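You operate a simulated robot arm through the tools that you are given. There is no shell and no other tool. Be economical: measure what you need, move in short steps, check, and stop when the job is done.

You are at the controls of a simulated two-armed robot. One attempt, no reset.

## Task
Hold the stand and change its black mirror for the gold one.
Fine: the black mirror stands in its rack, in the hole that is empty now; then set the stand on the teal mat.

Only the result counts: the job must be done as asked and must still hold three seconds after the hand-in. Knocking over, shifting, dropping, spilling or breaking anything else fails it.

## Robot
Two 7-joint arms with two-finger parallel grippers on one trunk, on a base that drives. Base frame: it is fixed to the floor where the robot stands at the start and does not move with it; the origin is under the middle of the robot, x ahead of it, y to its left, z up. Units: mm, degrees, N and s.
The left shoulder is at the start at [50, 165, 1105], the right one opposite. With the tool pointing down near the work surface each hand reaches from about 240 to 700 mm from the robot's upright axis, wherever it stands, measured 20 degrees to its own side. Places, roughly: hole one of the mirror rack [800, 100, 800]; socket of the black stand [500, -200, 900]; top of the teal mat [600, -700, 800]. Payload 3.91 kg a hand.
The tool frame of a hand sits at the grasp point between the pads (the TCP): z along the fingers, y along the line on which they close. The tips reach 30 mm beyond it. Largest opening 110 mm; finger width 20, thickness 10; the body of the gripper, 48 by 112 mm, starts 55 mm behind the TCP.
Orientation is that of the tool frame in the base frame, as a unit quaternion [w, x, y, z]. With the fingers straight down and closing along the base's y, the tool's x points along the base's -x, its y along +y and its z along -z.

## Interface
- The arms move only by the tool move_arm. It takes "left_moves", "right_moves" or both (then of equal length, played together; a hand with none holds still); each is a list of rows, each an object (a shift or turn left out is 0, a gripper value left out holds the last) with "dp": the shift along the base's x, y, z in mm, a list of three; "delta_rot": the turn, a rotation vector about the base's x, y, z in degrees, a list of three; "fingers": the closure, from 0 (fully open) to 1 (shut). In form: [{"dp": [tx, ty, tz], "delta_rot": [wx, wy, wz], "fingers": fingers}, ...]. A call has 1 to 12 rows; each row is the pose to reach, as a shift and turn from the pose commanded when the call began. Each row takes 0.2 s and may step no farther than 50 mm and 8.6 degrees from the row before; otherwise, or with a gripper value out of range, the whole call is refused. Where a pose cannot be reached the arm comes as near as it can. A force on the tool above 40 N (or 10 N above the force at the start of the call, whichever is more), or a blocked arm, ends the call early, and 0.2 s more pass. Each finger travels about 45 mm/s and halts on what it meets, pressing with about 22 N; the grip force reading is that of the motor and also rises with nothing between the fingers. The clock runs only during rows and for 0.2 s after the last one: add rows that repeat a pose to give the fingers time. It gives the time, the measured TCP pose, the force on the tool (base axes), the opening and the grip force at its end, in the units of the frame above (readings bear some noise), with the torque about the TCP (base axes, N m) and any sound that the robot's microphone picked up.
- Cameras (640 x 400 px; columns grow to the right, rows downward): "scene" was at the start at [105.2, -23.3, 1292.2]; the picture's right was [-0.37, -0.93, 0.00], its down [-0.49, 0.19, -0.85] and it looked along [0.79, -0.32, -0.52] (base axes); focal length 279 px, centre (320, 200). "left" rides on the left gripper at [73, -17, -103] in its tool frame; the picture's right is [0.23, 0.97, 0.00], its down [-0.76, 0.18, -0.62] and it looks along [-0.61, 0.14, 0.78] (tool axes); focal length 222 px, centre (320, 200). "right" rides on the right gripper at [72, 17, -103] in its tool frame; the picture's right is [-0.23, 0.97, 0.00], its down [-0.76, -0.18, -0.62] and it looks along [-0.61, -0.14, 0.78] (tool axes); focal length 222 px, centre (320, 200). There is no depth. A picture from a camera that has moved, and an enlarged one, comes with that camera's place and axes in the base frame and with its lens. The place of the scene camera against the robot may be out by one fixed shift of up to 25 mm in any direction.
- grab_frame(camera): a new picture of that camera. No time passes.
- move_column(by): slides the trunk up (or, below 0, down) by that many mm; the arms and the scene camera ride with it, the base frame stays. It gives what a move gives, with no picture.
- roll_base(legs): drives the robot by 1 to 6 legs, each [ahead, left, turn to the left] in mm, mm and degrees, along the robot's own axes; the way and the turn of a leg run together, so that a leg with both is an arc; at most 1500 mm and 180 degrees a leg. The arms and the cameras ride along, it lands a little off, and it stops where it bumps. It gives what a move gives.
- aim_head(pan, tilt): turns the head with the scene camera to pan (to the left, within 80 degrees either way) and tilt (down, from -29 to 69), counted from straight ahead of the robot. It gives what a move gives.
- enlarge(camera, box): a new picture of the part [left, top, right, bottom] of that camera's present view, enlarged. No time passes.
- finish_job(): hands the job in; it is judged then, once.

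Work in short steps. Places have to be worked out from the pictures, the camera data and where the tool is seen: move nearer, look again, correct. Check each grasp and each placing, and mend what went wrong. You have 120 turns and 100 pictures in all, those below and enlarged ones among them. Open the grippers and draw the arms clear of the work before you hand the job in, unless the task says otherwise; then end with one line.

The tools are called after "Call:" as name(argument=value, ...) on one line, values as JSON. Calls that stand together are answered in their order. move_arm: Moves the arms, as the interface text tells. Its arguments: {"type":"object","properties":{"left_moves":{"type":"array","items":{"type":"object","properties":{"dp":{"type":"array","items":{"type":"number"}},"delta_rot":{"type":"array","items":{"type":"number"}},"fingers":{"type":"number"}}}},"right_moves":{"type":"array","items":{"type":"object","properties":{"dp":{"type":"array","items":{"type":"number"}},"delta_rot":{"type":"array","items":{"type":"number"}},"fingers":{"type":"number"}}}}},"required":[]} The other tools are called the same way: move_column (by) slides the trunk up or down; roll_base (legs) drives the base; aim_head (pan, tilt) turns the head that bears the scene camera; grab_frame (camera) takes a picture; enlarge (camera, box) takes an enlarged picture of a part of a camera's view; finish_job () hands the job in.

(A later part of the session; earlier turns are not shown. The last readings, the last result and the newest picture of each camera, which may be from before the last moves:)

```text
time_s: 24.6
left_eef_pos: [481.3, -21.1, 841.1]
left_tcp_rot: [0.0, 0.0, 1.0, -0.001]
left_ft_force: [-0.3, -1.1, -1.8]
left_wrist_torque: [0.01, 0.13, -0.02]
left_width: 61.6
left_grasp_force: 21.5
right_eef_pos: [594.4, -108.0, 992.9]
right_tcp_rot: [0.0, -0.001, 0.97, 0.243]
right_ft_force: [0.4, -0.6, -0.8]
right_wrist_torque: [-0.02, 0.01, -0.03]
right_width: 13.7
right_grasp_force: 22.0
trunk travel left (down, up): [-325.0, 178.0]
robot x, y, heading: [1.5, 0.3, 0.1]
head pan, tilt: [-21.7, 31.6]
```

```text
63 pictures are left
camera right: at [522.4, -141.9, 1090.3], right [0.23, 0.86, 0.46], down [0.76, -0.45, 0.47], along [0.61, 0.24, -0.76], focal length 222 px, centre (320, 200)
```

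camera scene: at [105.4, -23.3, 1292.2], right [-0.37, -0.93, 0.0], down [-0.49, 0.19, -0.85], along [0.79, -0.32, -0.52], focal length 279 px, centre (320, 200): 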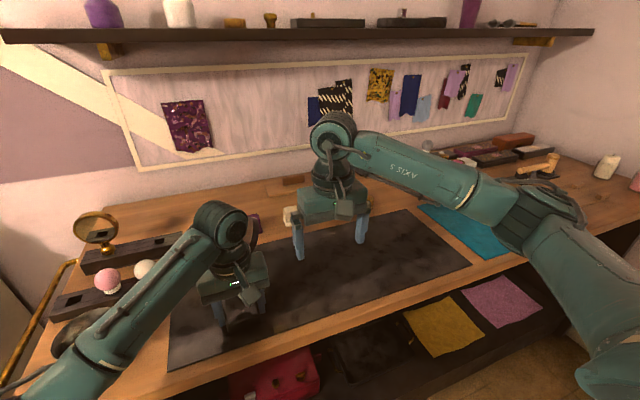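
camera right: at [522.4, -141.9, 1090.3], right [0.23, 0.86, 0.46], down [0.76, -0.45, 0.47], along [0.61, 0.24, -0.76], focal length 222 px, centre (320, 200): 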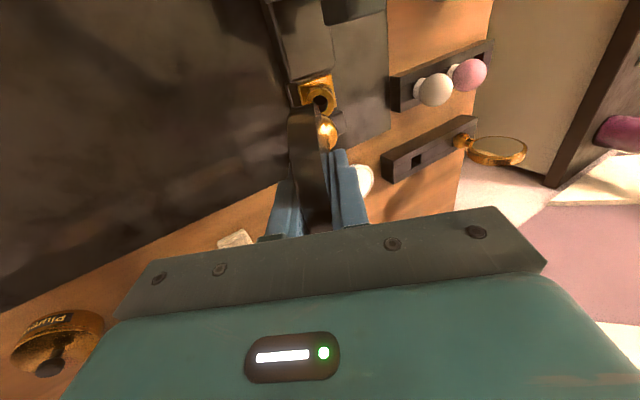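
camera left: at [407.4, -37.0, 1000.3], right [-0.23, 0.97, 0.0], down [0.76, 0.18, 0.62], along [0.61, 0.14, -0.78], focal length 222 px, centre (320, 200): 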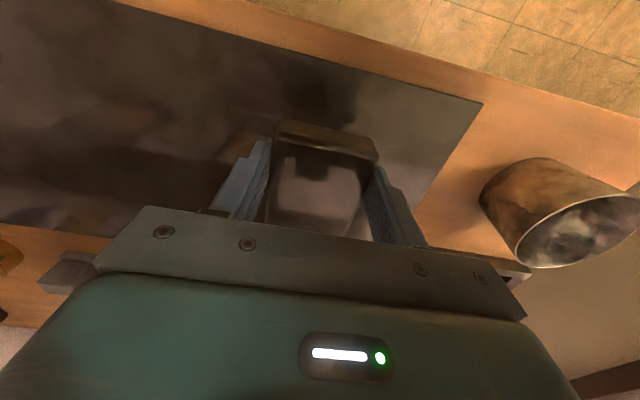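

The mirror is out. I look closely at the now-open socket and at the mirror in the hand.

Call:
enlarge(camera="right", box=[270, 60, 370, 160])

Call:
enlarge(camera="right", box=[370, 100, 550, 200])

```text
4.00 times, centred on (320, 110) of right
camera zoom: at [522.4, -141.9, 1090.3], right [0.23, 0.86, 0.46], down [0.76, -0.45, 0.47], along [0.61, 0.24, -0.76], focal length 888 px, centre (320, 560)
```

zoom: 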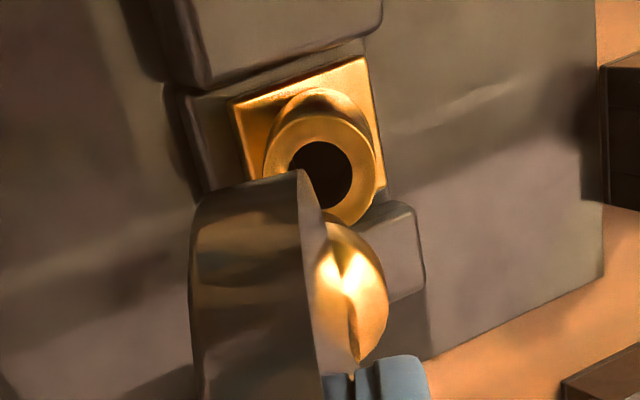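

```text
3.56 times, centred on (460, 150) of right
camera zoom: at [522.4, -141.9, 1090.3], right [0.23, 0.86, 0.46], down [0.76, -0.45, 0.47], along [0.61, 0.24, -0.76], focal length 790 px, centre (-178, 378)
```

zoom: 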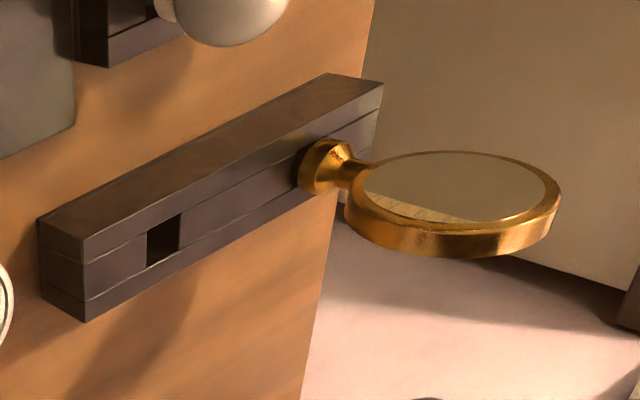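

The socket is a round boss and the rack holes are square, so the mirror's turn about its axis is free. I note the seated pose of the right TCP (593.7,-69.7,921.9, tilt 28.1°). Now I raise and straighten the mirror, moving it back to the right.

Call:
move_arm(right_moves=[{"dp": [0, -15, 35]}, {"dp": [0, -30, 70], "delta_rot": [-4, 0, 0]}, {"dp": [-20, -50, 100], "delta_rot": [-12, 0, 0]}, {"dp": [-50, -70, 110], "delta_rot": [-20, 0, 0]}, {"dp": [-80, -90, 110], "delta_rot": [-28, 0, 0]}, {"dp": [-115, -110, 110], "delta_rot": [-28, 0, 0]}, {"dp": [-150, -130, 110], "delta_rot": [-28, 0, 0]}, {"dp": [-150, -130, 110], "delta_rot": [-28, 0, 0]}])

Call:
grab_frame(camera="scene")

Call:
grab_frame(camera="right")

```text
time_s: 26.4
left_eef_pos: [480.2, -21.6, 840.3]
left_tcp_rot: [0.0, 0.0, 1.0, -0.001]
left_ft_force: [-0.2, 0.6, -1.7]
left_wrist_torque: [0.0, 0.11, 0.01]
left_width: 61.5
left_grasp_force: 22.2
right_eef_pos: [446.2, -236.5, 1099.7]
right_tcp_rot: [-0.001, -0.001, 1.0, 0.001]
right_ft_force: [-0.4, -0.1, -1.7]
right_wrist_torque: [-0.02, 0.0, -0.01]
right_width: 13.5
right_grasp_force: 22.0
trunk travel left (down, up): [-325.0, 178.0]
robot x, y, heading: [1.9, 1.6, -0.2]
head pan, tilt: [-21.7, 31.6]
```

```text
60 pictures are left
camera scene: at [105.4, -23.3, 1292.2], right [-0.37, -0.93, 0.0], down [-0.49, 0.19, -0.85], along [0.79, -0.32, -0.52], focal length 279 px, centre (320, 200)
```

scene: 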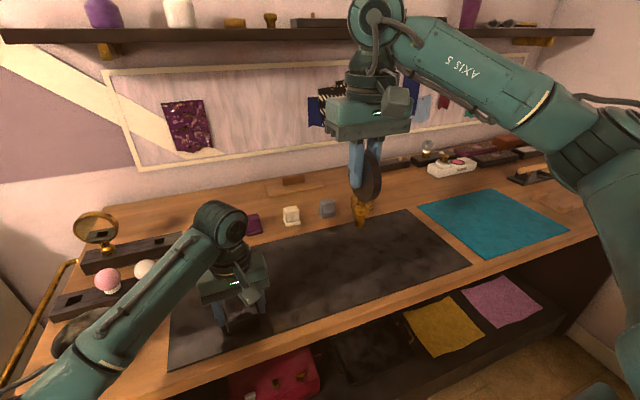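

```text
59 pictures are left
camera right: at [373.8, -220.5, 1202.1], right [0.23, 0.97, 0.0], down [0.76, -0.18, 0.62], along [0.61, -0.14, -0.78], focal length 222 px, centre (320, 200)
```

right: 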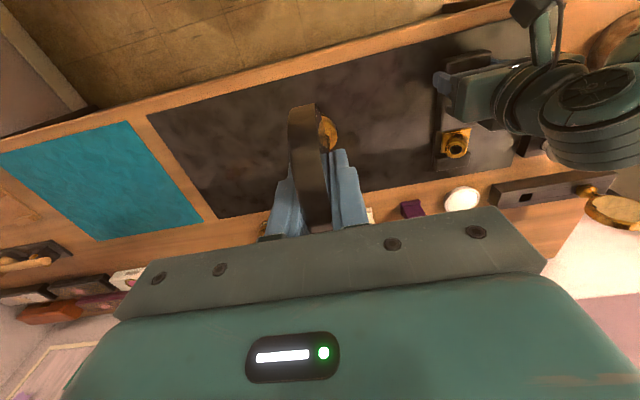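

Call:
enlarge(camera="scene", box=[315, 120, 415, 240])

Call:
enlarge(camera="right", box=[430, 90, 630, 240])

Call:
enlarge(camera="right", box=[250, 90, 390, 240])

```text
3.33 times, centred on (365, 180) of scene
camera zoom: at [105.4, -23.3, 1292.2], right [-0.37, -0.93, 0.0], down [-0.49, 0.19, -0.85], along [0.79, -0.32, -0.52], focal length 931 px, centre (170, 267)
```

zoom: 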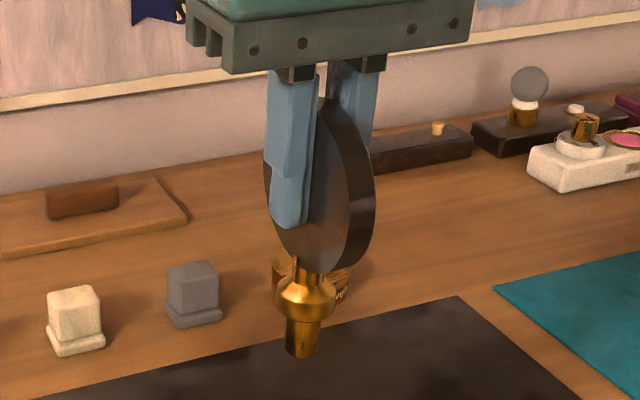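

```text
2.67 times, centred on (530, 165) of right
camera zoom: at [373.8, -220.5, 1202.1], right [0.23, 0.97, 0.0], down [0.76, -0.18, 0.62], along [0.61, -0.14, -0.78], focal length 592 px, centre (-240, 293)
```

zoom: 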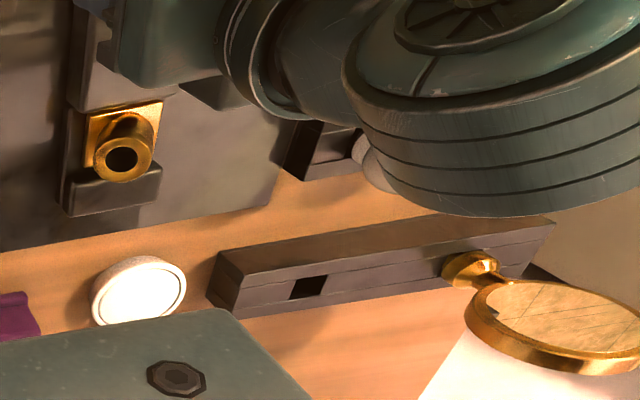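

```text
2.67 times, centred on (320, 165) of right
camera zoom: at [373.8, -220.5, 1202.1], right [0.23, 0.97, 0.0], down [0.76, -0.18, 0.62], along [0.61, -0.14, -0.78], focal length 592 px, centre (320, 293)
```

zoom: 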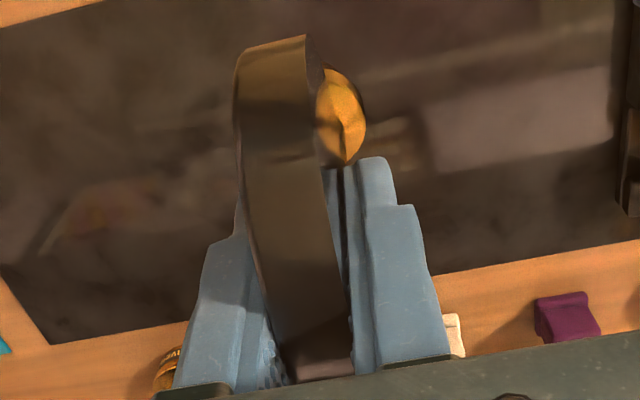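

The mirror hangs true: collar about 70 mm and peg end about 92 mm below the TCP. Socket mouth ≈ (589,-38,860), rack's empty hole ≈ (755,137,832). Now I let the stand down fully and release it with the left hand, lifting clear.

Call:
move_arm(left_moves=[{"dp": [0, 0, -1]}, {"dp": [0, 0, -2]}, {"dp": [0, 0, -2]}])

Call:
move_arm(left_moves=[{"fingers": 0.2}, {"fingers": 0.2}, {"fingers": 0.2}, {"fingers": 0}, {"fingers": 0}, {"dp": [0, 0, 40]}, {"dp": [0, 0, 80]}, {"dp": [-20, 10, 120]}, {"dp": [-40, 20, 160]}, {"dp": [-60, 40, 200]}, {"dp": [-80, 70, 230]}, {"dp": [-100, 100, 240]}])

Call:
grab_frame(camera="scene")

```text
time_s: 27.2
left_eef_pos: [480.2, -21.8, 838.9]
left_tcp_rot: [0.001, 0.0, 1.0, -0.002]
left_ft_force: [2.4, 0.6, 9.3]
left_wrist_torque: [0.15, -0.41, -0.03]
left_width: 61.6
left_grasp_force: 21.8
right_eef_pos: [444.6, -236.0, 1099.6]
right_tcp_rot: [0.0, -0.001, 1.0, 0.001]
right_ft_force: [0.2, -0.2, -0.2]
right_wrist_torque: [0.0, -0.02, -0.03]
right_width: 14.1
right_grasp_force: 21.8
trunk travel left (down, up): [-325.0, 178.0]
robot x, y, heading: [-4.7, -0.1, 0.1]
head pan, tilt: [-21.7, 31.6]
```

```text
time_s: 29.8
left_eef_pos: [382.1, 80.1, 1076.9]
left_tcp_rot: [0.0, 0.0, 1.0, -0.001]
left_ft_force: [0.1, 0.0, 0.0]
left_wrist_torque: [-0.01, -0.03, 0.0]
left_width: 110.2
left_grasp_force: 0.1
right_eef_pos: [445.6, -236.2, 1100.2]
right_tcp_rot: [0.0, 0.0, 1.0, 0.001]
right_ft_force: [-0.2, 0.2, -0.9]
right_wrist_torque: [-0.02, -0.01, 0.02]
right_width: 13.8
right_grasp_force: 22.1
trunk travel left (down, up): [-325.0, 178.0]
robot x, y, heading: [2.2, -3.3, 0.1]
head pan, tilt: [-21.7, 31.6]
```

```text
55 pictures are left
camera scene: at [104.9, -22.9, 1292.3], right [-0.37, -0.93, 0.0], down [-0.49, 0.19, -0.85], along [0.79, -0.32, -0.52], focal length 279 px, centre (320, 200)
```

scene: 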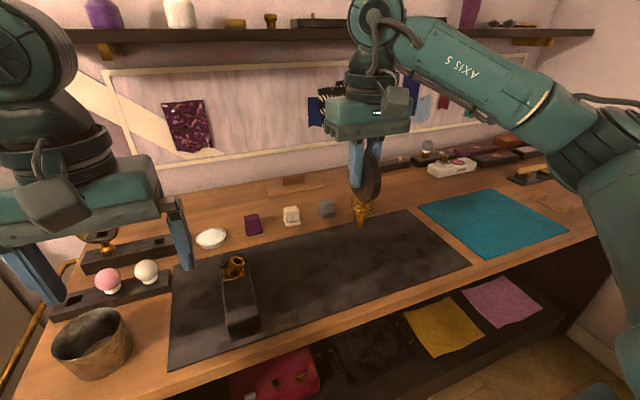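

The stand rests freely on the mat; I zoom on it to get the socket lean from this side.

Call:
enlarge(camera="scene", box=[200, 240, 280, 345])

```text
3.81 times, centred on (240, 292) of scene
camera zoom: at [104.9, -22.9, 1292.3], right [-0.37, -0.93, 0.0], down [-0.49, 0.19, -0.85], along [0.79, -0.32, -0.52], focal length 1064 px, centre (625, -152)
```

zoom: 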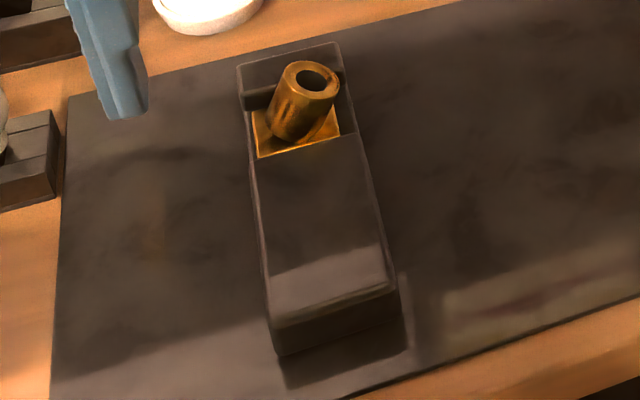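

The boss lean reads 26–27°, consistent with the 28° used. Now I drive ahead 140 mm, then turn left 35° so that the right hand can reach the rack with its fingers closing along x.

Call:
roll_base(legs=[[140, 0, 0]])

```text
time_s: 31.1
left_eef_pos: [524.4, 78.8, 1075.9]
left_tcp_rot: [0.0, 0.001, 1.0, 0.0]
left_ft_force: [0.2, 0.7, 0.0]
left_wrist_torque: [0.03, 0.02, 0.0]
left_width: 110.0
left_grasp_force: 0.0
right_eef_pos: [588.1, -238.2, 1099.5]
right_tcp_rot: [-0.001, -0.001, 1.0, 0.001]
right_ft_force: [0.5, 0.3, -0.7]
right_wrist_torque: [0.0, 0.01, 0.0]
right_width: 13.7
right_grasp_force: 22.3
trunk travel left (down, up): [-325.0, 178.0]
robot x, y, heading: [141.5, -1.8, -0.1]
head pan, tilt: [-21.7, 31.6]
```

Call:
roll_base(legs=[[0, -15, 0], [0, 0, 35]])

Call:
grab_frame(camera="scene")

Call:
grab_frame(camera="right")

```text
time_s: 33.6
left_eef_pos: [408.0, 270.3, 1077.8]
left_tcp_rot: [0.0, -0.304, 0.953, -0.001]
left_ft_force: [0.1, 0.4, 0.9]
left_wrist_torque: [-0.05, 0.01, 0.0]
left_width: 109.8
left_grasp_force: 0.1
right_eef_pos: [643.0, 50.4, 1099.9]
right_tcp_rot: [-0.002, -0.305, 0.952, -0.001]
right_ft_force: [-0.1, -0.4, -1.6]
right_wrist_torque: [-0.04, 0.03, -0.01]
right_width: 14.0
right_grasp_force: 22.3
trunk travel left (down, up): [-325.0, 178.0]
robot x, y, heading: [143.5, -17.0, 35.5]
head pan, tilt: [-21.7, 31.6]
```

```text
53 pictures are left
camera scene: at [245.5, 33.2, 1292.2], right [0.24, -0.97, 0.0], down [-0.51, -0.12, -0.85], along [0.83, 0.2, -0.52], focal length 279 px, centre (320, 200)
```

scene: 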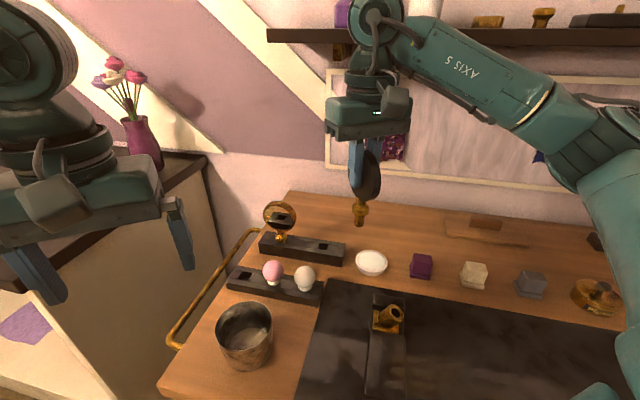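

```text
52 pictures are left
camera right: at [574.4, 21.9, 1202.2], right [-0.38, 0.93, 0.0], down [0.72, 0.3, 0.62], along [0.58, 0.24, -0.78], focal length 222 px, centre (320, 200)
```

right: 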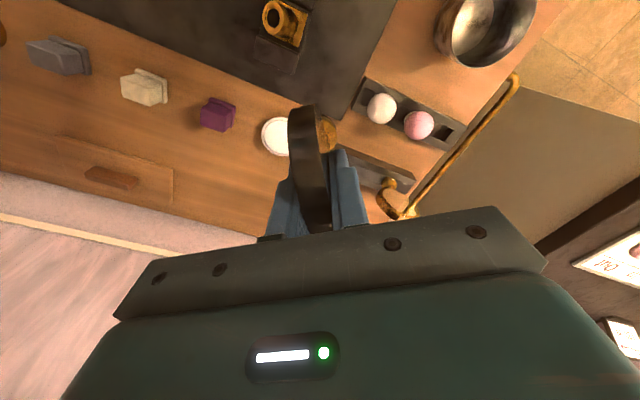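

Call:
enlarge(camera="scene", box=[250, 190, 360, 275])

```text
4.71 times, centred on (305, 232) of scene
camera zoom: at [245.5, 33.2, 1292.2], right [0.24, -0.97, 0.0], down [-0.51, -0.12, -0.85], along [0.83, 0.2, -0.52], focal length 1314 px, centre (391, 47)
```

zoom: 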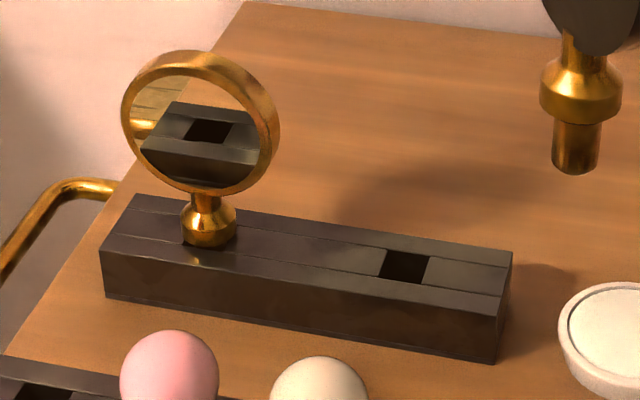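

The rack runs along y; the hole shows well in the scene camera, so I can servo the peg to it there. I yaw the hand to about 65° and bring the mirror over the hole, peg end about 40 mm above.

Call:
move_arm(right_moves=[{"dp": [20, 15, 0], "delta_rot": [0, 0, 7.5]}, {"dp": [45, 35, 0], "delta_rot": [0, 0, 15]}, {"dp": [70, 55, 0], "delta_rot": [0, 0, 22.5]}, {"dp": [95, 75, -5], "delta_rot": [0, 0, 30]}, {"dp": [112, 87, -30], "delta_rot": [0, 0, 30]}, {"dp": [112, 87, -70], "delta_rot": [0, 0, 30]}, {"dp": [112, 87, -110], "delta_rot": [0, 0, 30]}, {"dp": [112, 87, -130], "delta_rot": [0, 0, 30]}, {"dp": [112, 87, -130], "delta_rot": [0, 0, 30]}])

Call:
enlarge(camera="scene", box=[250, 170, 370, 275])

Call:
grab_frame(camera="right")

```text
time_s: 35.6
left_eef_pos: [408.2, 271.1, 1077.4]
left_tcp_rot: [0.0, -0.304, 0.953, -0.001]
left_ft_force: [0.5, 0.4, 0.1]
left_wrist_torque: [0.0, 0.01, 0.01]
left_width: 109.9
left_grasp_force: 0.1
right_eef_pos: [726.2, 116.9, 1033.8]
right_tcp_rot: [0.0, -0.541, 0.841, 0.001]
right_ft_force: [-0.5, -1.1, -1.1]
right_wrist_torque: [0.0, 0.03, 0.02]
right_width: 13.6
right_grasp_force: 21.8
right hand out of reach, approached as far as the arm can: row 4, 5, 6, 7, 8, 9
trunk travel left (down, up): [-325.0, 178.0]
robot x, y, heading: [142.2, -16.9, 35.4]
head pan, tilt: [-21.7, 31.6]
```

```text
3.81 times, centred on (310, 222) of scene
camera zoom: at [245.8, 33.3, 1292.2], right [0.24, -0.97, 0.0], down [-0.51, -0.12, -0.85], along [0.83, 0.2, -0.52], focal length 1064 px, centre (358, 114)
```

zoom: 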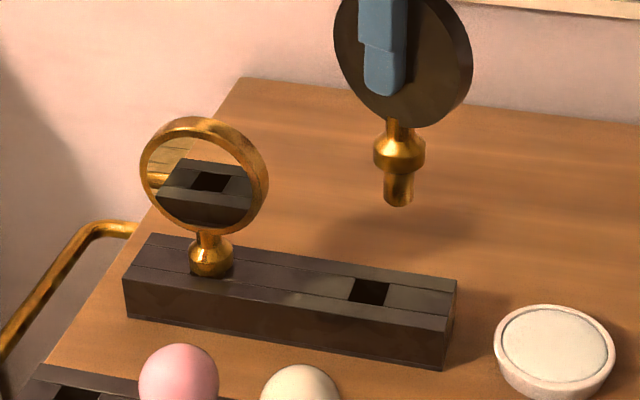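

```text
49 pictures are left
camera right: at [681.9, 57.7, 1135.3], right [-0.79, 0.61, 0.0], down [0.48, 0.62, 0.62], along [0.38, 0.49, -0.78], focal length 222 px, centre (320, 200)
```

right: 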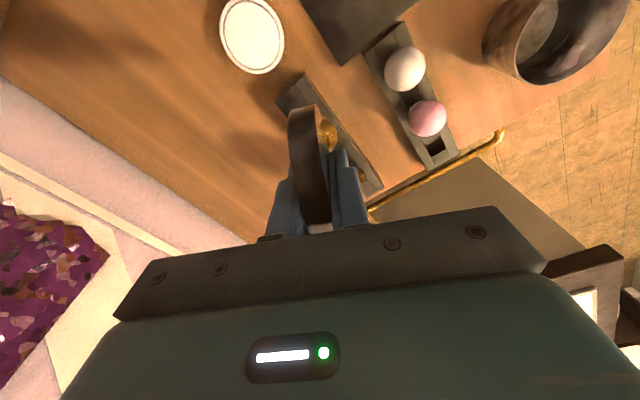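

It came short at (726,117,1034); perhaps the way in was too high. I try a straight move down and on from here.

Call:
move_arm(right_moves=[{"dp": [0, 0, -20]}, {"dp": [0, 0, -40]}, {"dp": [10, 7, -50]}, {"dp": [20, 14, -50]}, {"dp": [20, 14, -50]}])

```text
time_s: 36.9
left_eef_pos: [406.4, 271.2, 1077.7]
left_tcp_rot: [0.0, -0.304, 0.953, -0.001]
left_ft_force: [1.3, -0.6, 0.2]
left_wrist_torque: [0.02, -0.03, -0.02]
left_width: 110.0
left_grasp_force: 0.1
right_eef_pos: [729.2, 116.5, 991.6]
right_tcp_rot: [-0.001, -0.541, 0.841, 0.0]
right_ft_force: [-0.1, 0.4, -1.2]
right_wrist_torque: [0.02, 0.03, 0.02]
right_width: 13.6
right_grasp_force: 21.6
right hand out of reach, approached as far as the arm can: row 3, 4, 5
trunk travel left (down, up): [-325.0, 178.0]
robot x, y, heading: [141.8, -12.1, 35.3]
head pan, tilt: [-21.7, 31.6]
```

The reach limit holds at x≈729. I look down with the head to see how much room the base has to the table.

Call:
aim_head(pan=-35, tilt=69)

Call:
grab_frame(camera="scene")

```text
time_s: 37.9
left_eef_pos: [406.9, 270.9, 1077.0]
left_tcp_rot: [0.001, -0.304, 0.953, -0.001]
left_ft_force: [0.3, 0.4, -1.2]
left_wrist_torque: [-0.01, 0.01, 0.0]
left_width: 110.1
left_grasp_force: 0.0
right_eef_pos: [728.6, 117.6, 991.6]
right_tcp_rot: [-0.001, -0.542, 0.841, 0.0]
right_ft_force: [-1.1, -0.4, -0.8]
right_wrist_torque: [0.02, 0.0, 0.02]
right_width: 13.6
right_grasp_force: 21.9
trunk travel left (down, up): [-325.0, 178.0]
robot x, y, heading: [141.5, -13.5, 35.4]
head pan, tilt: [-35.0, 68.8]
```

```text
48 pictures are left
camera scene: at [214.4, 12.3, 1243.3], right [0.01, -1.0, 0.0], down [-0.93, -0.01, -0.36], along [0.36, 0.0, -0.93], focal length 279 px, centre (320, 200)
```

scene: 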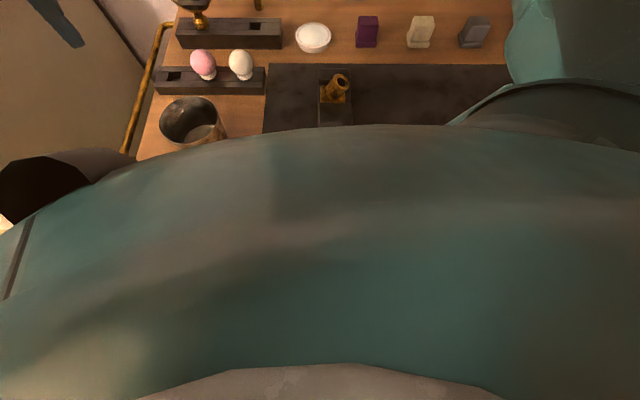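

The torso hides the floor. I test whether the yaw is what limits reach: turn back 30° and extend toward the hole.

Call:
move_arm(right_moves=[{"dp": [0, 0, 0], "delta_rot": [0, 0, -8]}, {"dp": [0, 0, 0], "delta_rot": [0, 0, -16]}, {"dp": [0, 0, -5], "delta_rot": [0, 0, -24]}, {"dp": [8, 7, -10], "delta_rot": [0, 0, -30]}, {"dp": [17, 14, -15], "delta_rot": [0, 0, -30]}, {"dp": [26, 20, -20], "delta_rot": [0, 0, -30]}, {"dp": [26, 20, -20], "delta_rot": [0, 0, -30]}])

```text
time_s: 39.5
left_eef_pos: [407.7, 270.6, 1077.0]
left_tcp_rot: [-0.001, -0.304, 0.953, 0.0]
left_ft_force: [-0.5, -0.5, -0.1]
left_wrist_torque: [0.0, -0.01, 0.03]
left_width: 109.9
left_grasp_force: 0.0
right_eef_pos: [759.0, 135.3, 969.3]
right_tcp_rot: [-0.001, -0.304, 0.953, 0.001]
right_ft_force: [-1.0, 0.9, -1.0]
right_wrist_torque: [0.01, 0.0, -0.02]
right_width: 13.5
right_grasp_force: 21.7
trunk travel left (down, up): [-325.0, 178.0]
robot x, y, heading: [143.7, -13.1, 35.4]
head pan, tilt: [-35.0, 68.8]
```

Reached easily: yaw is the constraint. I insert at this yaw; I aim the head back to see the peg and hole.

Call:
aim_head(pan=-21.7, tilt=33)

Call:
enlarge(camera="scene", box=[260, 160, 380, 260])

Call:
enlarge(camera="right", box=[250, 60, 400, 200])

```text
time_s: 40.5
left_eef_pos: [407.6, 270.9, 1075.7]
left_tcp_rot: [0.0, -0.304, 0.953, 0.0]
left_ft_force: [0.1, -0.2, 0.4]
left_wrist_torque: [-0.01, -0.01, 0.01]
left_width: 109.9
left_grasp_force: 0.0
right_eef_pos: [758.1, 135.2, 969.9]
right_tcp_rot: [0.0, -0.304, 0.953, 0.002]
right_ft_force: [-0.6, 0.1, -0.8]
right_wrist_torque: [0.02, 0.0, 0.01]
right_width: 13.8
right_grasp_force: 21.6
trunk travel left (down, up): [-325.0, 178.0]
robot x, y, heading: [141.9, -16.0, 35.4]
head pan, tilt: [-21.7, 33.0]
```

```text
4.00 times, centred on (320, 210) of scene
camera zoom: at [245.0, 33.0, 1290.0], right [0.24, -0.97, 0.0], down [-0.53, -0.13, -0.84], along [0.81, 0.2, -0.55], focal length 1117 px, centre (320, 160)
```

zoom: 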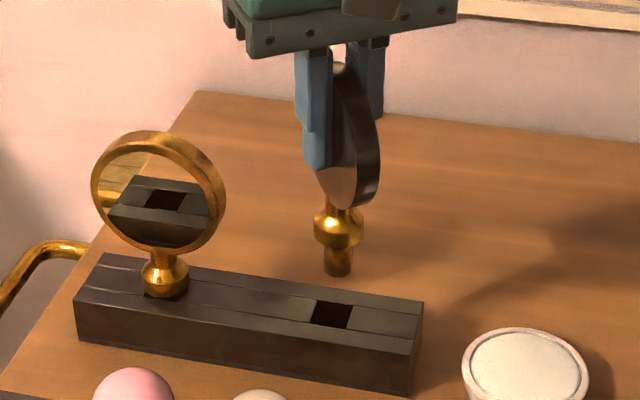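

```text
2.86 times, centred on (325, 130) of right
camera zoom: at [689.1, 107.0, 1072.4], right [-0.38, 0.93, 0.0], down [0.72, 0.3, 0.62], along [0.58, 0.24, -0.78], focal length 635 px, centre (306, 400)
```

zoom: 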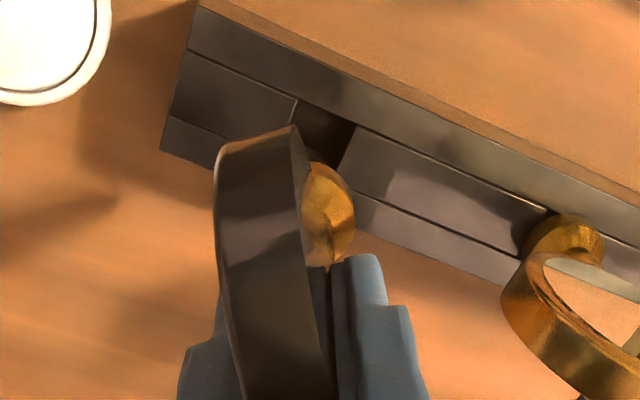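

Combining views: peg end ≈ (753,132,867), hole ≈ (752.5,137.5,832); the mirror axis sits about 6 mm off the TCP along tool x. I shift (-1,+5.5) and lower 24 mm, then check.

Call:
move_arm(right_moves=[{"dp": [-1, 5.5, 0]}, {"dp": [-1, 5.5, -12]}, {"dp": [-1, 5.5, -24]}, {"dp": [-1, 5.5, -24]}])

Call:
enlarge(camera="scene", box=[285, 195, 365, 255])

Call:
enlarge(camera="right", box=[260, 60, 380, 180])

```text
time_s: 41.5
left_eef_pos: [406.6, 270.3, 1077.6]
left_tcp_rot: [0.001, -0.303, 0.953, -0.001]
left_ft_force: [-0.1, -0.7, 0.2]
left_wrist_torque: [-0.01, -0.01, 0.02]
left_width: 110.0
left_grasp_force: 0.0
right_eef_pos: [757.4, 140.6, 947.3]
right_tcp_rot: [-0.001, -0.304, 0.953, 0.001]
right_ft_force: [-0.1, 0.4, -0.7]
right_wrist_torque: [0.02, 0.01, 0.0]
right_width: 14.0
right_grasp_force: 21.9
trunk travel left (down, up): [-325.0, 178.0]
robot x, y, heading: [141.5, -11.6, 35.3]
head pan, tilt: [-21.7, 33.0]
```

```text
6.67 times, centred on (325, 225) of scene
camera zoom: at [244.9, 33.0, 1290.0], right [0.24, -0.97, 0.0], down [-0.53, -0.13, -0.84], along [0.81, 0.2, -0.54], focal length 1861 px, centre (287, 33)
```

zoom: 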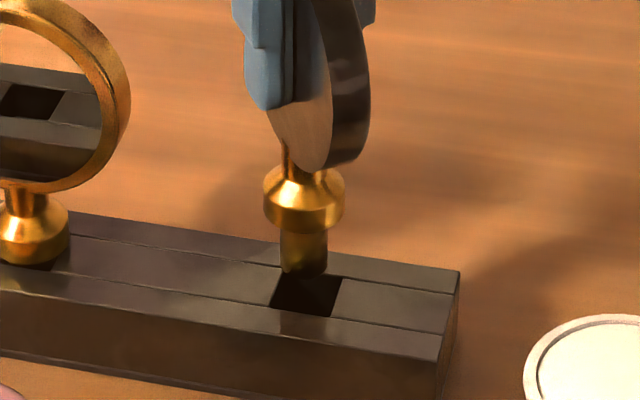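

```text
3.33 times, centred on (320, 120) of right
camera zoom: at [689.0, 111.9, 1049.3], right [-0.38, 0.92, 0.0], down [0.72, 0.3, 0.62], along [0.57, 0.24, -0.78], focal length 740 px, centre (320, 467)
```

zoom: 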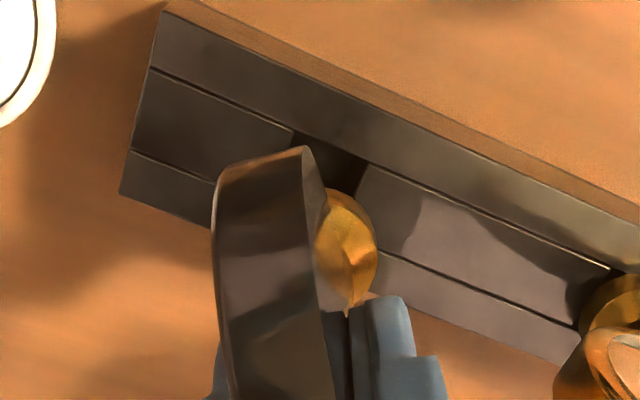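

Peg is almost over the hole; I shift -1.5 mm in y, and lower gently 20 mm watching the force.

Call:
move_arm(right_moves=[{"dp": [-0.5, -1.5, -4]}, {"dp": [-0.5, -1.5, -8]}, {"dp": [-0.5, -1.5, -12]}, {"dp": [-0.5, -1.5, -16]}, {"dp": [-0.5, -1.5, -20]}, {"dp": [-0.5, -1.5, -20]}])

Call:
enlarge(camera="scene", box=[285, 195, 365, 255])

```text
time_s: 42.9
left_eef_pos: [407.5, 271.1, 1077.4]
left_tcp_rot: [-0.001, -0.305, 0.952, 0.0]
left_ft_force: [0.8, 0.0, -1.0]
left_wrist_torque: [-0.01, 0.01, 0.02]
left_width: 110.0
left_grasp_force: 0.1
right_eef_pos: [754.8, 139.4, 926.7]
right_tcp_rot: [-0.001, -0.305, 0.952, 0.0]
right_ft_force: [-0.2, 0.2, -0.3]
right_wrist_torque: [-0.01, -0.01, -0.03]
right_width: 13.8
right_grasp_force: 21.8
trunk travel left (down, up): [-325.0, 178.0]
robot x, y, heading: [141.7, -10.8, 35.4]
head pan, tilt: [-21.7, 33.0]
```

```text
6.67 times, centred on (325, 225) of scene
camera zoom: at [245.0, 33.0, 1290.0], right [0.24, -0.97, 0.0], down [-0.53, -0.13, -0.84], along [0.81, 0.2, -0.54], focal length 1861 px, centre (287, 33)
```

zoom: 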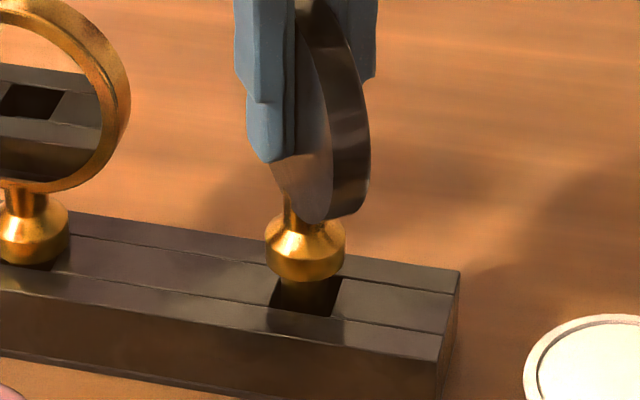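

The peg enters the hole free of contact. I lower on until the collar seats.

Call:
move_arm(right_moves=[{"dp": [0, 0, -3]}, {"dp": [0, 0, -5]}, {"dp": [0, 0, -7]}, {"dp": [0, 0, -9]}, {"dp": [0, 0, -9]}])

Call:
enlarge(camera="scene", box=[245, 185, 365, 265])

```text
time_s: 44.1
left_eef_pos: [406.8, 271.2, 1076.9]
left_tcp_rot: [-0.001, -0.303, 0.953, -0.001]
left_ft_force: [0.6, 0.7, 0.2]
left_wrist_torque: [-0.02, -0.01, 0.01]
left_width: 109.9
left_grasp_force: 0.1
right_eef_pos: [756.3, 139.4, 917.2]
right_tcp_rot: [-0.001, -0.304, 0.953, 0.0]
right_ft_force: [-0.3, 0.0, -0.8]
right_wrist_torque: [0.0, -0.01, -0.01]
right_width: 13.9
right_grasp_force: 22.0
trunk travel left (down, up): [-325.0, 178.0]
robot x, y, heading: [143.7, -14.3, 35.3]
head pan, tilt: [-21.7, 33.0]
```

```text
5.00 times, centred on (305, 225) of scene
camera zoom: at [245.0, 33.0, 1290.0], right [0.24, -0.97, 0.0], down [-0.53, -0.13, -0.84], along [0.81, 0.2, -0.54], focal length 1396 px, centre (395, 75)
```

zoom: 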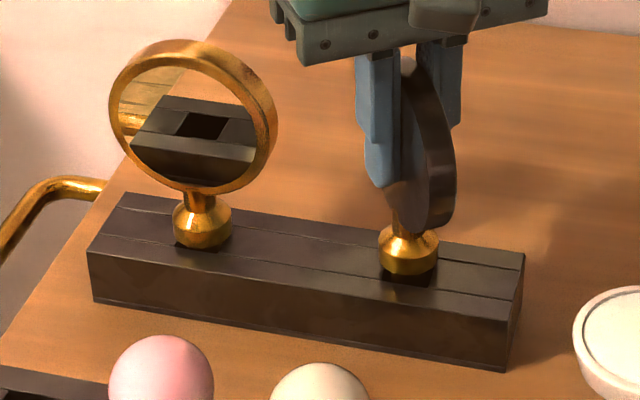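

Call:
move_arm(right_moves=[{"dp": [0, 0, -2]}, {"dp": [0, 0, -3.5]}, {"dp": [0, 0, -5]}, {"dp": [0, 0, -5]}])

Call:
enlarge(camera="scene", box=[245, 185, 365, 265])

```text
time_s: 45.1
left_eef_pos: [406.8, 270.1, 1077.7]
left_tcp_rot: [0.001, -0.304, 0.953, -0.001]
left_ft_force: [-0.4, 0.4, -0.5]
left_wrist_torque: [0.01, -0.01, -0.02]
left_width: 109.9
left_grasp_force: 0.1
right_eef_pos: [755.5, 139.5, 914.1]
right_tcp_rot: [0.0, -0.304, 0.953, 0.001]
right_ft_force: [0.3, -1.5, 11.9]
right_wrist_torque: [-0.16, 0.03, -0.01]
right_width: 13.5
right_grasp_force: 22.1
trunk travel left (down, up): [-325.0, 178.0]
robot x, y, heading: [142.7, -16.7, 35.3]
head pan, tilt: [-21.7, 33.0]
```

```text
5.00 times, centred on (305, 225) of scene
camera zoom: at [243.8, 32.6, 1290.3], right [0.24, -0.97, 0.0], down [-0.53, -0.13, -0.84], along [0.82, 0.2, -0.54], focal length 1396 px, centre (395, 75)
```

zoom: 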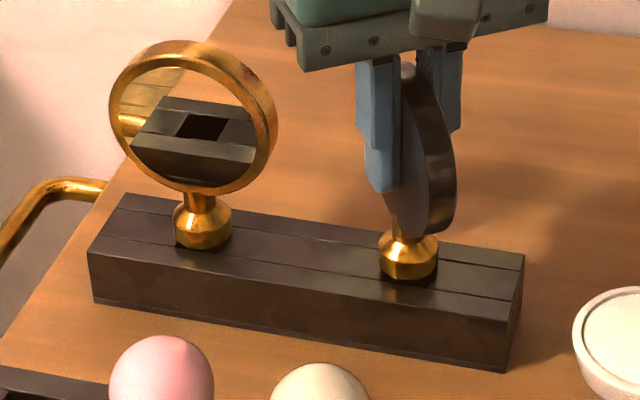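

Seated: 12 N of contact at TCP z 914, collar on the rack like the gold one. I relax and open partway, then check.

Call:
move_arm(right_moves=[{"dp": [0, 0, 1.5]}, {"dp": [0, 0, 1.5], "fingers": 0.6}, {"dp": [0, 0, 1.5], "fingers": 0.6}, {"dp": [0, 0, 1.5], "fingers": 0.6}, {"dp": [0, 0, 1.5], "fingers": 0.6}])

Call:
enlarge(camera="scene", box=[245, 165, 385, 265])

```text
time_s: 46.3
left_eef_pos: [408.4, 270.2, 1077.2]
left_tcp_rot: [0.0, -0.304, 0.953, -0.001]
left_ft_force: [-0.4, -0.4, 0.1]
left_wrist_torque: [0.0, 0.0, 0.02]
left_width: 110.0
left_grasp_force: 0.1
right_eef_pos: [756.6, 139.6, 914.4]
right_tcp_rot: [-0.002, -0.305, 0.952, 0.0]
right_ft_force: [0.0, -0.4, -0.3]
right_wrist_torque: [-0.03, -0.01, 0.03]
right_width: 44.3
right_grasp_force: 0.0
trunk travel left (down, up): [-325.0, 178.0]
robot x, y, heading: [144.6, -14.8, 35.3]
head pan, tilt: [-21.7, 33.0]
```

```text
4.00 times, centred on (315, 215) of scene
camera zoom: at [244.9, 33.0, 1290.0], right [0.24, -0.97, 0.0], down [-0.53, -0.13, -0.84], along [0.81, 0.2, -0.54], focal length 1117 px, centre (340, 140)
```

zoom: 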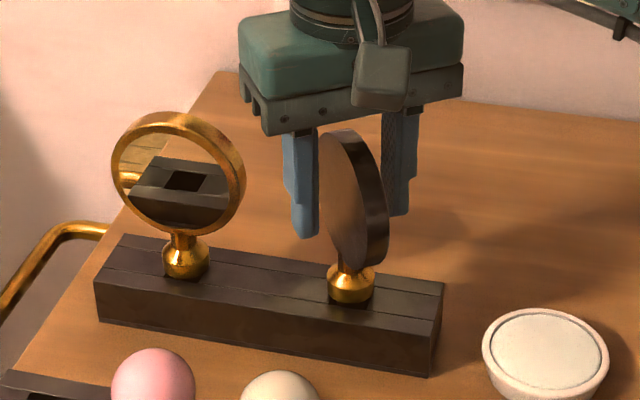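

The black mirror stands in the rack. I rise clear and go over the gold mirror (≈ (751,245)) at a safe height, keeping yaw 35° first, to test reach.

Call:
move_arm(right_moves=[{"dp": [0, 0, 20]}, {"dp": [0, 0, 50]}, {"dp": [0, 0, 90]}, {"dp": [0, 0, 130], "fingers": 0}, {"dp": [0, 35, 130]}, {"dp": [-2, 70, 125]}, {"dp": [-5, 105, 120]}, {"dp": [-5, 105, 120]}])

```text
time_s: 48.1
left_eef_pos: [407.8, 270.9, 1077.4]
left_tcp_rot: [0.001, -0.304, 0.953, -0.001]
left_ft_force: [-0.1, 0.0, 1.1]
left_wrist_torque: [0.01, -0.03, -0.02]
left_width: 110.0
left_grasp_force: 0.2
right_eef_pos: [748.0, 242.5, 1032.1]
right_tcp_rot: [0.0, -0.304, 0.953, 0.001]
right_ft_force: [0.3, 0.1, -0.1]
right_wrist_torque: [0.03, 0.01, 0.0]
right_width: 109.9
right_grasp_force: 0.0
trunk travel left (down, up): [-325.0, 178.0]
robot x, y, heading: [142.0, -12.4, 35.8]
head pan, tilt: [-21.7, 33.0]
```

Reached. Now I test turning the yaw further by +32° here.

Call:
move_arm(right_moves=[{"delta_rot": [0, 0, 8]}, {"delta_rot": [0, 0, 16]}, {"delta_rot": [0, 0, 24]}, {"delta_rot": [0, 0, 32]}])

Call:
grab_frame(camera="right")

```text
time_s: 49.1
left_eef_pos: [407.7, 269.5, 1077.7]
left_tcp_rot: [0.0, -0.304, 0.953, -0.001]
left_ft_force: [0.7, -0.2, -0.2]
left_wrist_torque: [0.04, 0.04, 0.03]
left_width: 109.9
left_grasp_force: 0.1
right_eef_pos: [750.4, 220.0, 1030.9]
right_tcp_rot: [0.0, -0.431, 0.902, 0.002]
right_ft_force: [0.5, -1.0, 1.0]
right_wrist_torque: [0.01, 0.06, -0.01]
right_width: 110.2
right_grasp_force: 0.0
right hand out of reach, approached as far as the arm can: row 1, 2, 3, 4
trunk travel left (down, up): [-325.0, 178.0]
robot x, y, heading: [139.7, -15.7, 35.5]
head pan, tilt: [-21.7, 33.0]
```

```text
39 pictures are left
camera right: at [692.8, 172.8, 1133.1], right [-0.62, 0.79, 0.0], down [0.62, 0.48, 0.62], along [0.49, 0.39, -0.78], focal length 222 px, centre (320, 200)
```

right: 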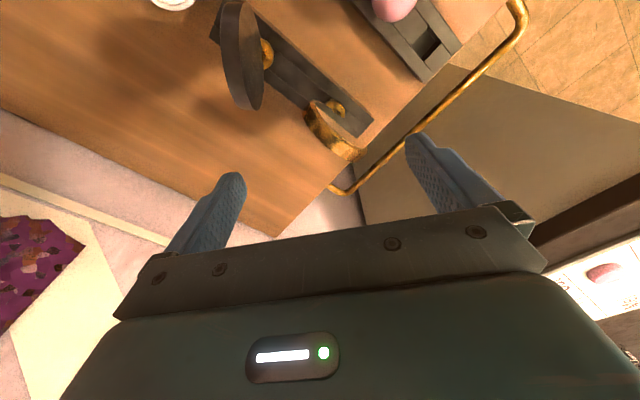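

It is a plain reach limit here. The floor to the left is free, so I shift the base +55 mm in y and turn it 15° more to bring the right shoulder nearer.

Call:
roll_base(legs=[[0, 0, 15], [42, 35, 0]])

Call:
grab_frame(camera="right")

```text
time_s: 51.0
left_eef_pos: [324.0, 383.3, 1076.7]
left_tcp_rot: [0.0, -0.426, 0.905, -0.001]
left_ft_force: [-0.4, 0.3, -0.2]
left_wrist_torque: [-0.01, 0.0, 0.0]
left_width: 110.0
left_grasp_force: 0.2
right_eef_pos: [668.4, 422.7, 1030.4]
right_tcp_rot: [0.001, -0.545, 0.838, 0.001]
right_ft_force: [-1.0, 1.3, -0.3]
right_wrist_torque: [0.01, 0.01, 0.0]
right_width: 109.9
right_grasp_force: 0.1
trunk travel left (down, up): [-325.0, 178.0]
robot x, y, heading: [138.4, 39.0, 50.6]
head pan, tilt: [-21.7, 33.0]
```

```text
38 pictures are left
camera right: at [623.8, 363.3, 1133.0], right [-0.8, 0.6, 0.0], down [0.47, 0.62, 0.62], along [0.37, 0.5, -0.78], focal length 222 px, centre (320, 200)
```

right: 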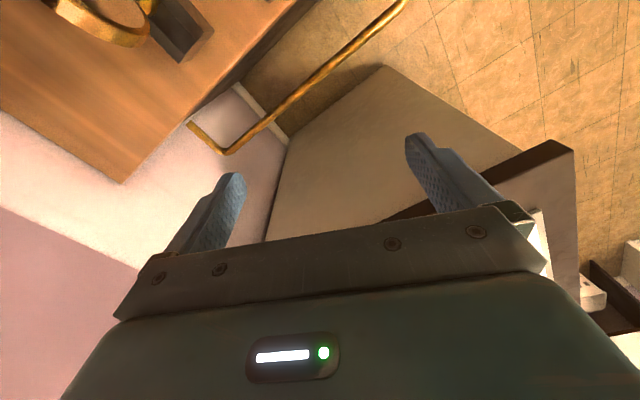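

I bring the hand back over the gold mirror at yaw 66°.

Call:
move_arm(right_moves=[{"dp": [10, -45, 0]}, {"dp": [28, -90, 0]}, {"dp": [50, -132, 0]}, {"dp": [70, -165, 0]}, {"dp": [80, -178, 0]}, {"dp": [80, -178, 0]}])

Call:
grab_frame(camera="right")

```text
time_s: 52.4
left_eef_pos: [322.6, 383.9, 1077.3]
left_tcp_rot: [0.0, -0.426, 0.905, -0.001]
left_ft_force: [0.4, 0.7, 0.1]
left_wrist_torque: [-0.01, 0.01, 0.02]
left_width: 110.2
left_grasp_force: 0.0
right_eef_pos: [745.9, 244.6, 1030.8]
right_tcp_rot: [0.0, -0.545, 0.838, 0.001]
right_ft_force: [0.2, 0.4, -0.6]
right_wrist_torque: [-0.01, 0.0, 0.01]
right_width: 109.9
right_grasp_force: 0.1
trunk travel left (down, up): [-325.0, 178.0]
robot x, y, heading: [142.6, 37.5, 50.6]
head pan, tilt: [-21.7, 33.0]
```

```text
37 pictures are left
camera right: at [701.1, 184.2, 1133.0], right [-0.8, 0.6, 0.0], down [0.47, 0.62, 0.62], along [0.37, 0.5, -0.78], focal length 222 px, centre (320, 200)
```

right: 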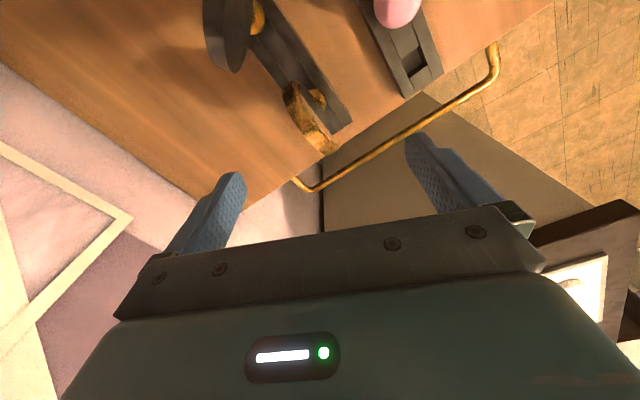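

Reached comfortably. I try 17° more yaw to face the disc squarely.

Call:
move_arm(right_moves=[{"delta_rot": [0, 0, 6]}, {"delta_rot": [0, 0, 12]}, {"delta_rot": [0, 0, 17]}, {"delta_rot": [0, 0, 17]}])

Call:
enlarge(camera="right", box=[230, 40, 410, 200])

```text
time_s: 53.4
left_eef_pos: [323.1, 382.9, 1077.2]
left_tcp_rot: [0.001, -0.425, 0.905, 0.0]
left_ft_force: [0.1, 0.4, 0.1]
left_wrist_torque: [0.0, 0.0, -0.02]
left_width: 110.0
left_grasp_force: 0.0
right_eef_pos: [746.2, 245.0, 1030.6]
right_tcp_rot: [0.0, -0.546, 0.838, 0.001]
right_ft_force: [-0.1, 0.3, -0.4]
right_wrist_torque: [-0.01, -0.02, 0.0]
right_width: 110.0
right_grasp_force: 0.1
right hand out of reach, approached as far as the arm can: row 1, 2, 3, 4
trunk travel left (down, up): [-325.0, 178.0]
robot x, y, heading: [140.4, 39.3, 50.1]
head pan, tilt: [-21.7, 33.0]
```

```text
2.50 times, centred on (320, 120) of right
camera zoom: at [701.0, 184.5, 1133.1], right [-0.8, 0.6, 0.0], down [0.47, 0.62, 0.62], along [0.37, 0.5, -0.78], focal length 555 px, centre (320, 400)
```

zoom: 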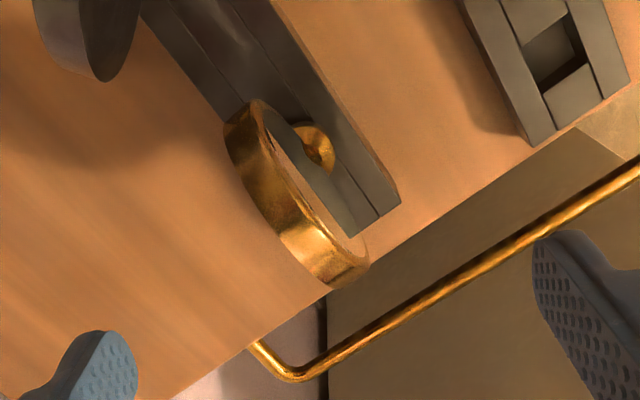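

Yaw stops at 66° in this posture; the disc is about 20° off that (ψ≈85°). I turn the base 17° more, so that I can grasp squarely without disturbing the rack.

Call:
roll_base(legs=[[0, 0, 17]])

Call:
move_arm(right_moves=[{"dp": [0, -45, 0]}, {"dp": [15, -85, 0]}, {"dp": [35, -120, 0]}, {"dp": [55, -140, 0]}, {"dp": [60, -140, 0]}])

```text
time_s: 54.8
left_eef_pos: [211.6, 421.6, 1078.2]
left_tcp_rot: [0.0, -0.557, 0.83, -0.001]
left_ft_force: [-0.1, 0.1, -0.4]
left_wrist_torque: [0.01, -0.02, -0.01]
left_width: 110.0
left_grasp_force: 0.1
right_eef_pos: [655.9, 415.3, 1031.4]
right_tcp_rot: [0.0, -0.666, 0.746, 0.002]
right_ft_force: [0.1, -0.9, -0.3]
right_wrist_torque: [0.02, -0.02, -0.01]
right_width: 109.9
right_grasp_force: 0.0
trunk travel left (down, up): [-325.0, 178.0]
robot x, y, heading: [138.7, 39.1, 67.8]
head pan, tilt: [-21.7, 33.0]
```

```text
time_s: 56.0
left_eef_pos: [212.1, 422.2, 1076.4]
left_tcp_rot: [0.0, -0.558, 0.83, -0.001]
left_ft_force: [-0.5, -0.3, -0.1]
left_wrist_torque: [0.0, 0.01, -0.02]
left_width: 110.2
left_grasp_force: 0.0
right_eef_pos: [698.8, 280.4, 1027.2]
right_tcp_rot: [0.0, -0.665, 0.747, 0.001]
right_ft_force: [0.3, 0.7, 0.4]
right_wrist_torque: [0.03, 0.01, -0.03]
right_width: 110.1
right_grasp_force: 0.2
right hand out of reach, approached as far as the arm can: row 4, 5
trunk travel left (down, up): [-325.0, 178.0]
robot x, y, heading: [139.1, 39.3, 67.9]
head pan, tilt: [-21.7, 33.0]
```

Reach shrinks when the hand is yawed positive relative to the arm. At heading 50° yaw 66° was reachable, only 20° off the disc; as the peg is round, closing will turn the mirror to fit. I go back to heading 50°.

Call:
roll_base(legs=[[0, 0, -17.5]])

```text
time_s: 57.3
left_eef_pos: [321.9, 383.3, 1076.6]
left_tcp_rot: [0.0, -0.427, 0.904, -0.001]
left_ft_force: [-0.1, 0.2, 0.4]
left_wrist_torque: [0.01, 0.02, 0.0]
left_width: 110.1
left_grasp_force: 0.1
right_eef_pos: [745.1, 106.3, 1026.9]
right_tcp_rot: [0.001, -0.546, 0.838, 0.002]
right_ft_force: [0.6, 0.2, -0.3]
right_wrist_torque: [0.02, 0.01, -0.01]
right_width: 109.8
right_grasp_force: 0.1
trunk travel left (down, up): [-325.0, 178.0]
robot x, y, heading: [141.4, 38.2, 50.4]
head pan, tilt: [-21.7, 33.0]
```

Now over the gold mirror: TCP to about (747.6,244), yaw 66°, and look.

Call:
move_arm(right_moves=[{"dp": [0, 45, 4]}, {"dp": [0, 90, 4]}, {"dp": [2.5, 130, 4]}, {"dp": [2.5, 137.7, 0]}, {"dp": [2.5, 137.7, -20]}, {"dp": [2.5, 137.7, -20]}])

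Call:
enlarge(camera="right", box=[220, 60, 420, 240])

```text
time_s: 58.7
left_eef_pos: [321.9, 384.3, 1078.5]
left_tcp_rot: [0.0, -0.427, 0.904, -0.002]
left_ft_force: [-0.4, -0.5, -0.2]
left_wrist_torque: [-0.01, 0.01, 0.0]
left_width: 109.9
left_grasp_force: 0.1
right_eef_pos: [746.9, 243.3, 1008.9]
right_tcp_rot: [0.0, -0.546, 0.838, 0.001]
right_ft_force: [0.1, -0.1, -0.1]
right_wrist_torque: [-0.02, 0.0, -0.01]
right_width: 110.2
right_grasp_force: 0.0
trunk travel left (down, up): [-325.0, 178.0]
robot x, y, heading: [139.6, 38.8, 50.6]
head pan, tilt: [-21.7, 33.0]
```

```text
2.22 times, centred on (320, 150) of right
camera zoom: at [702.2, 184.0, 1110.7], right [-0.8, 0.6, 0.0], down [0.47, 0.62, 0.62], along [0.37, 0.5, -0.78], focal length 494 px, centre (320, 311)
```

zoom: 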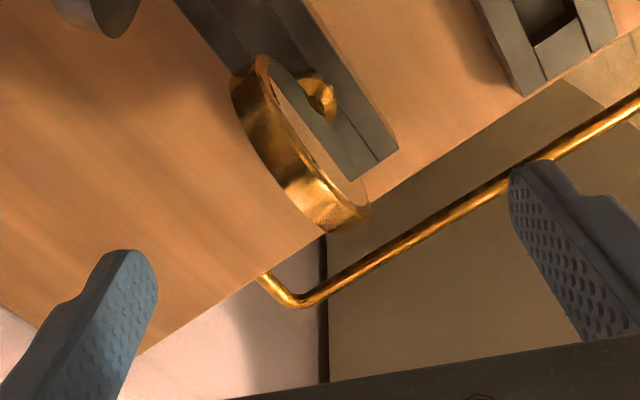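

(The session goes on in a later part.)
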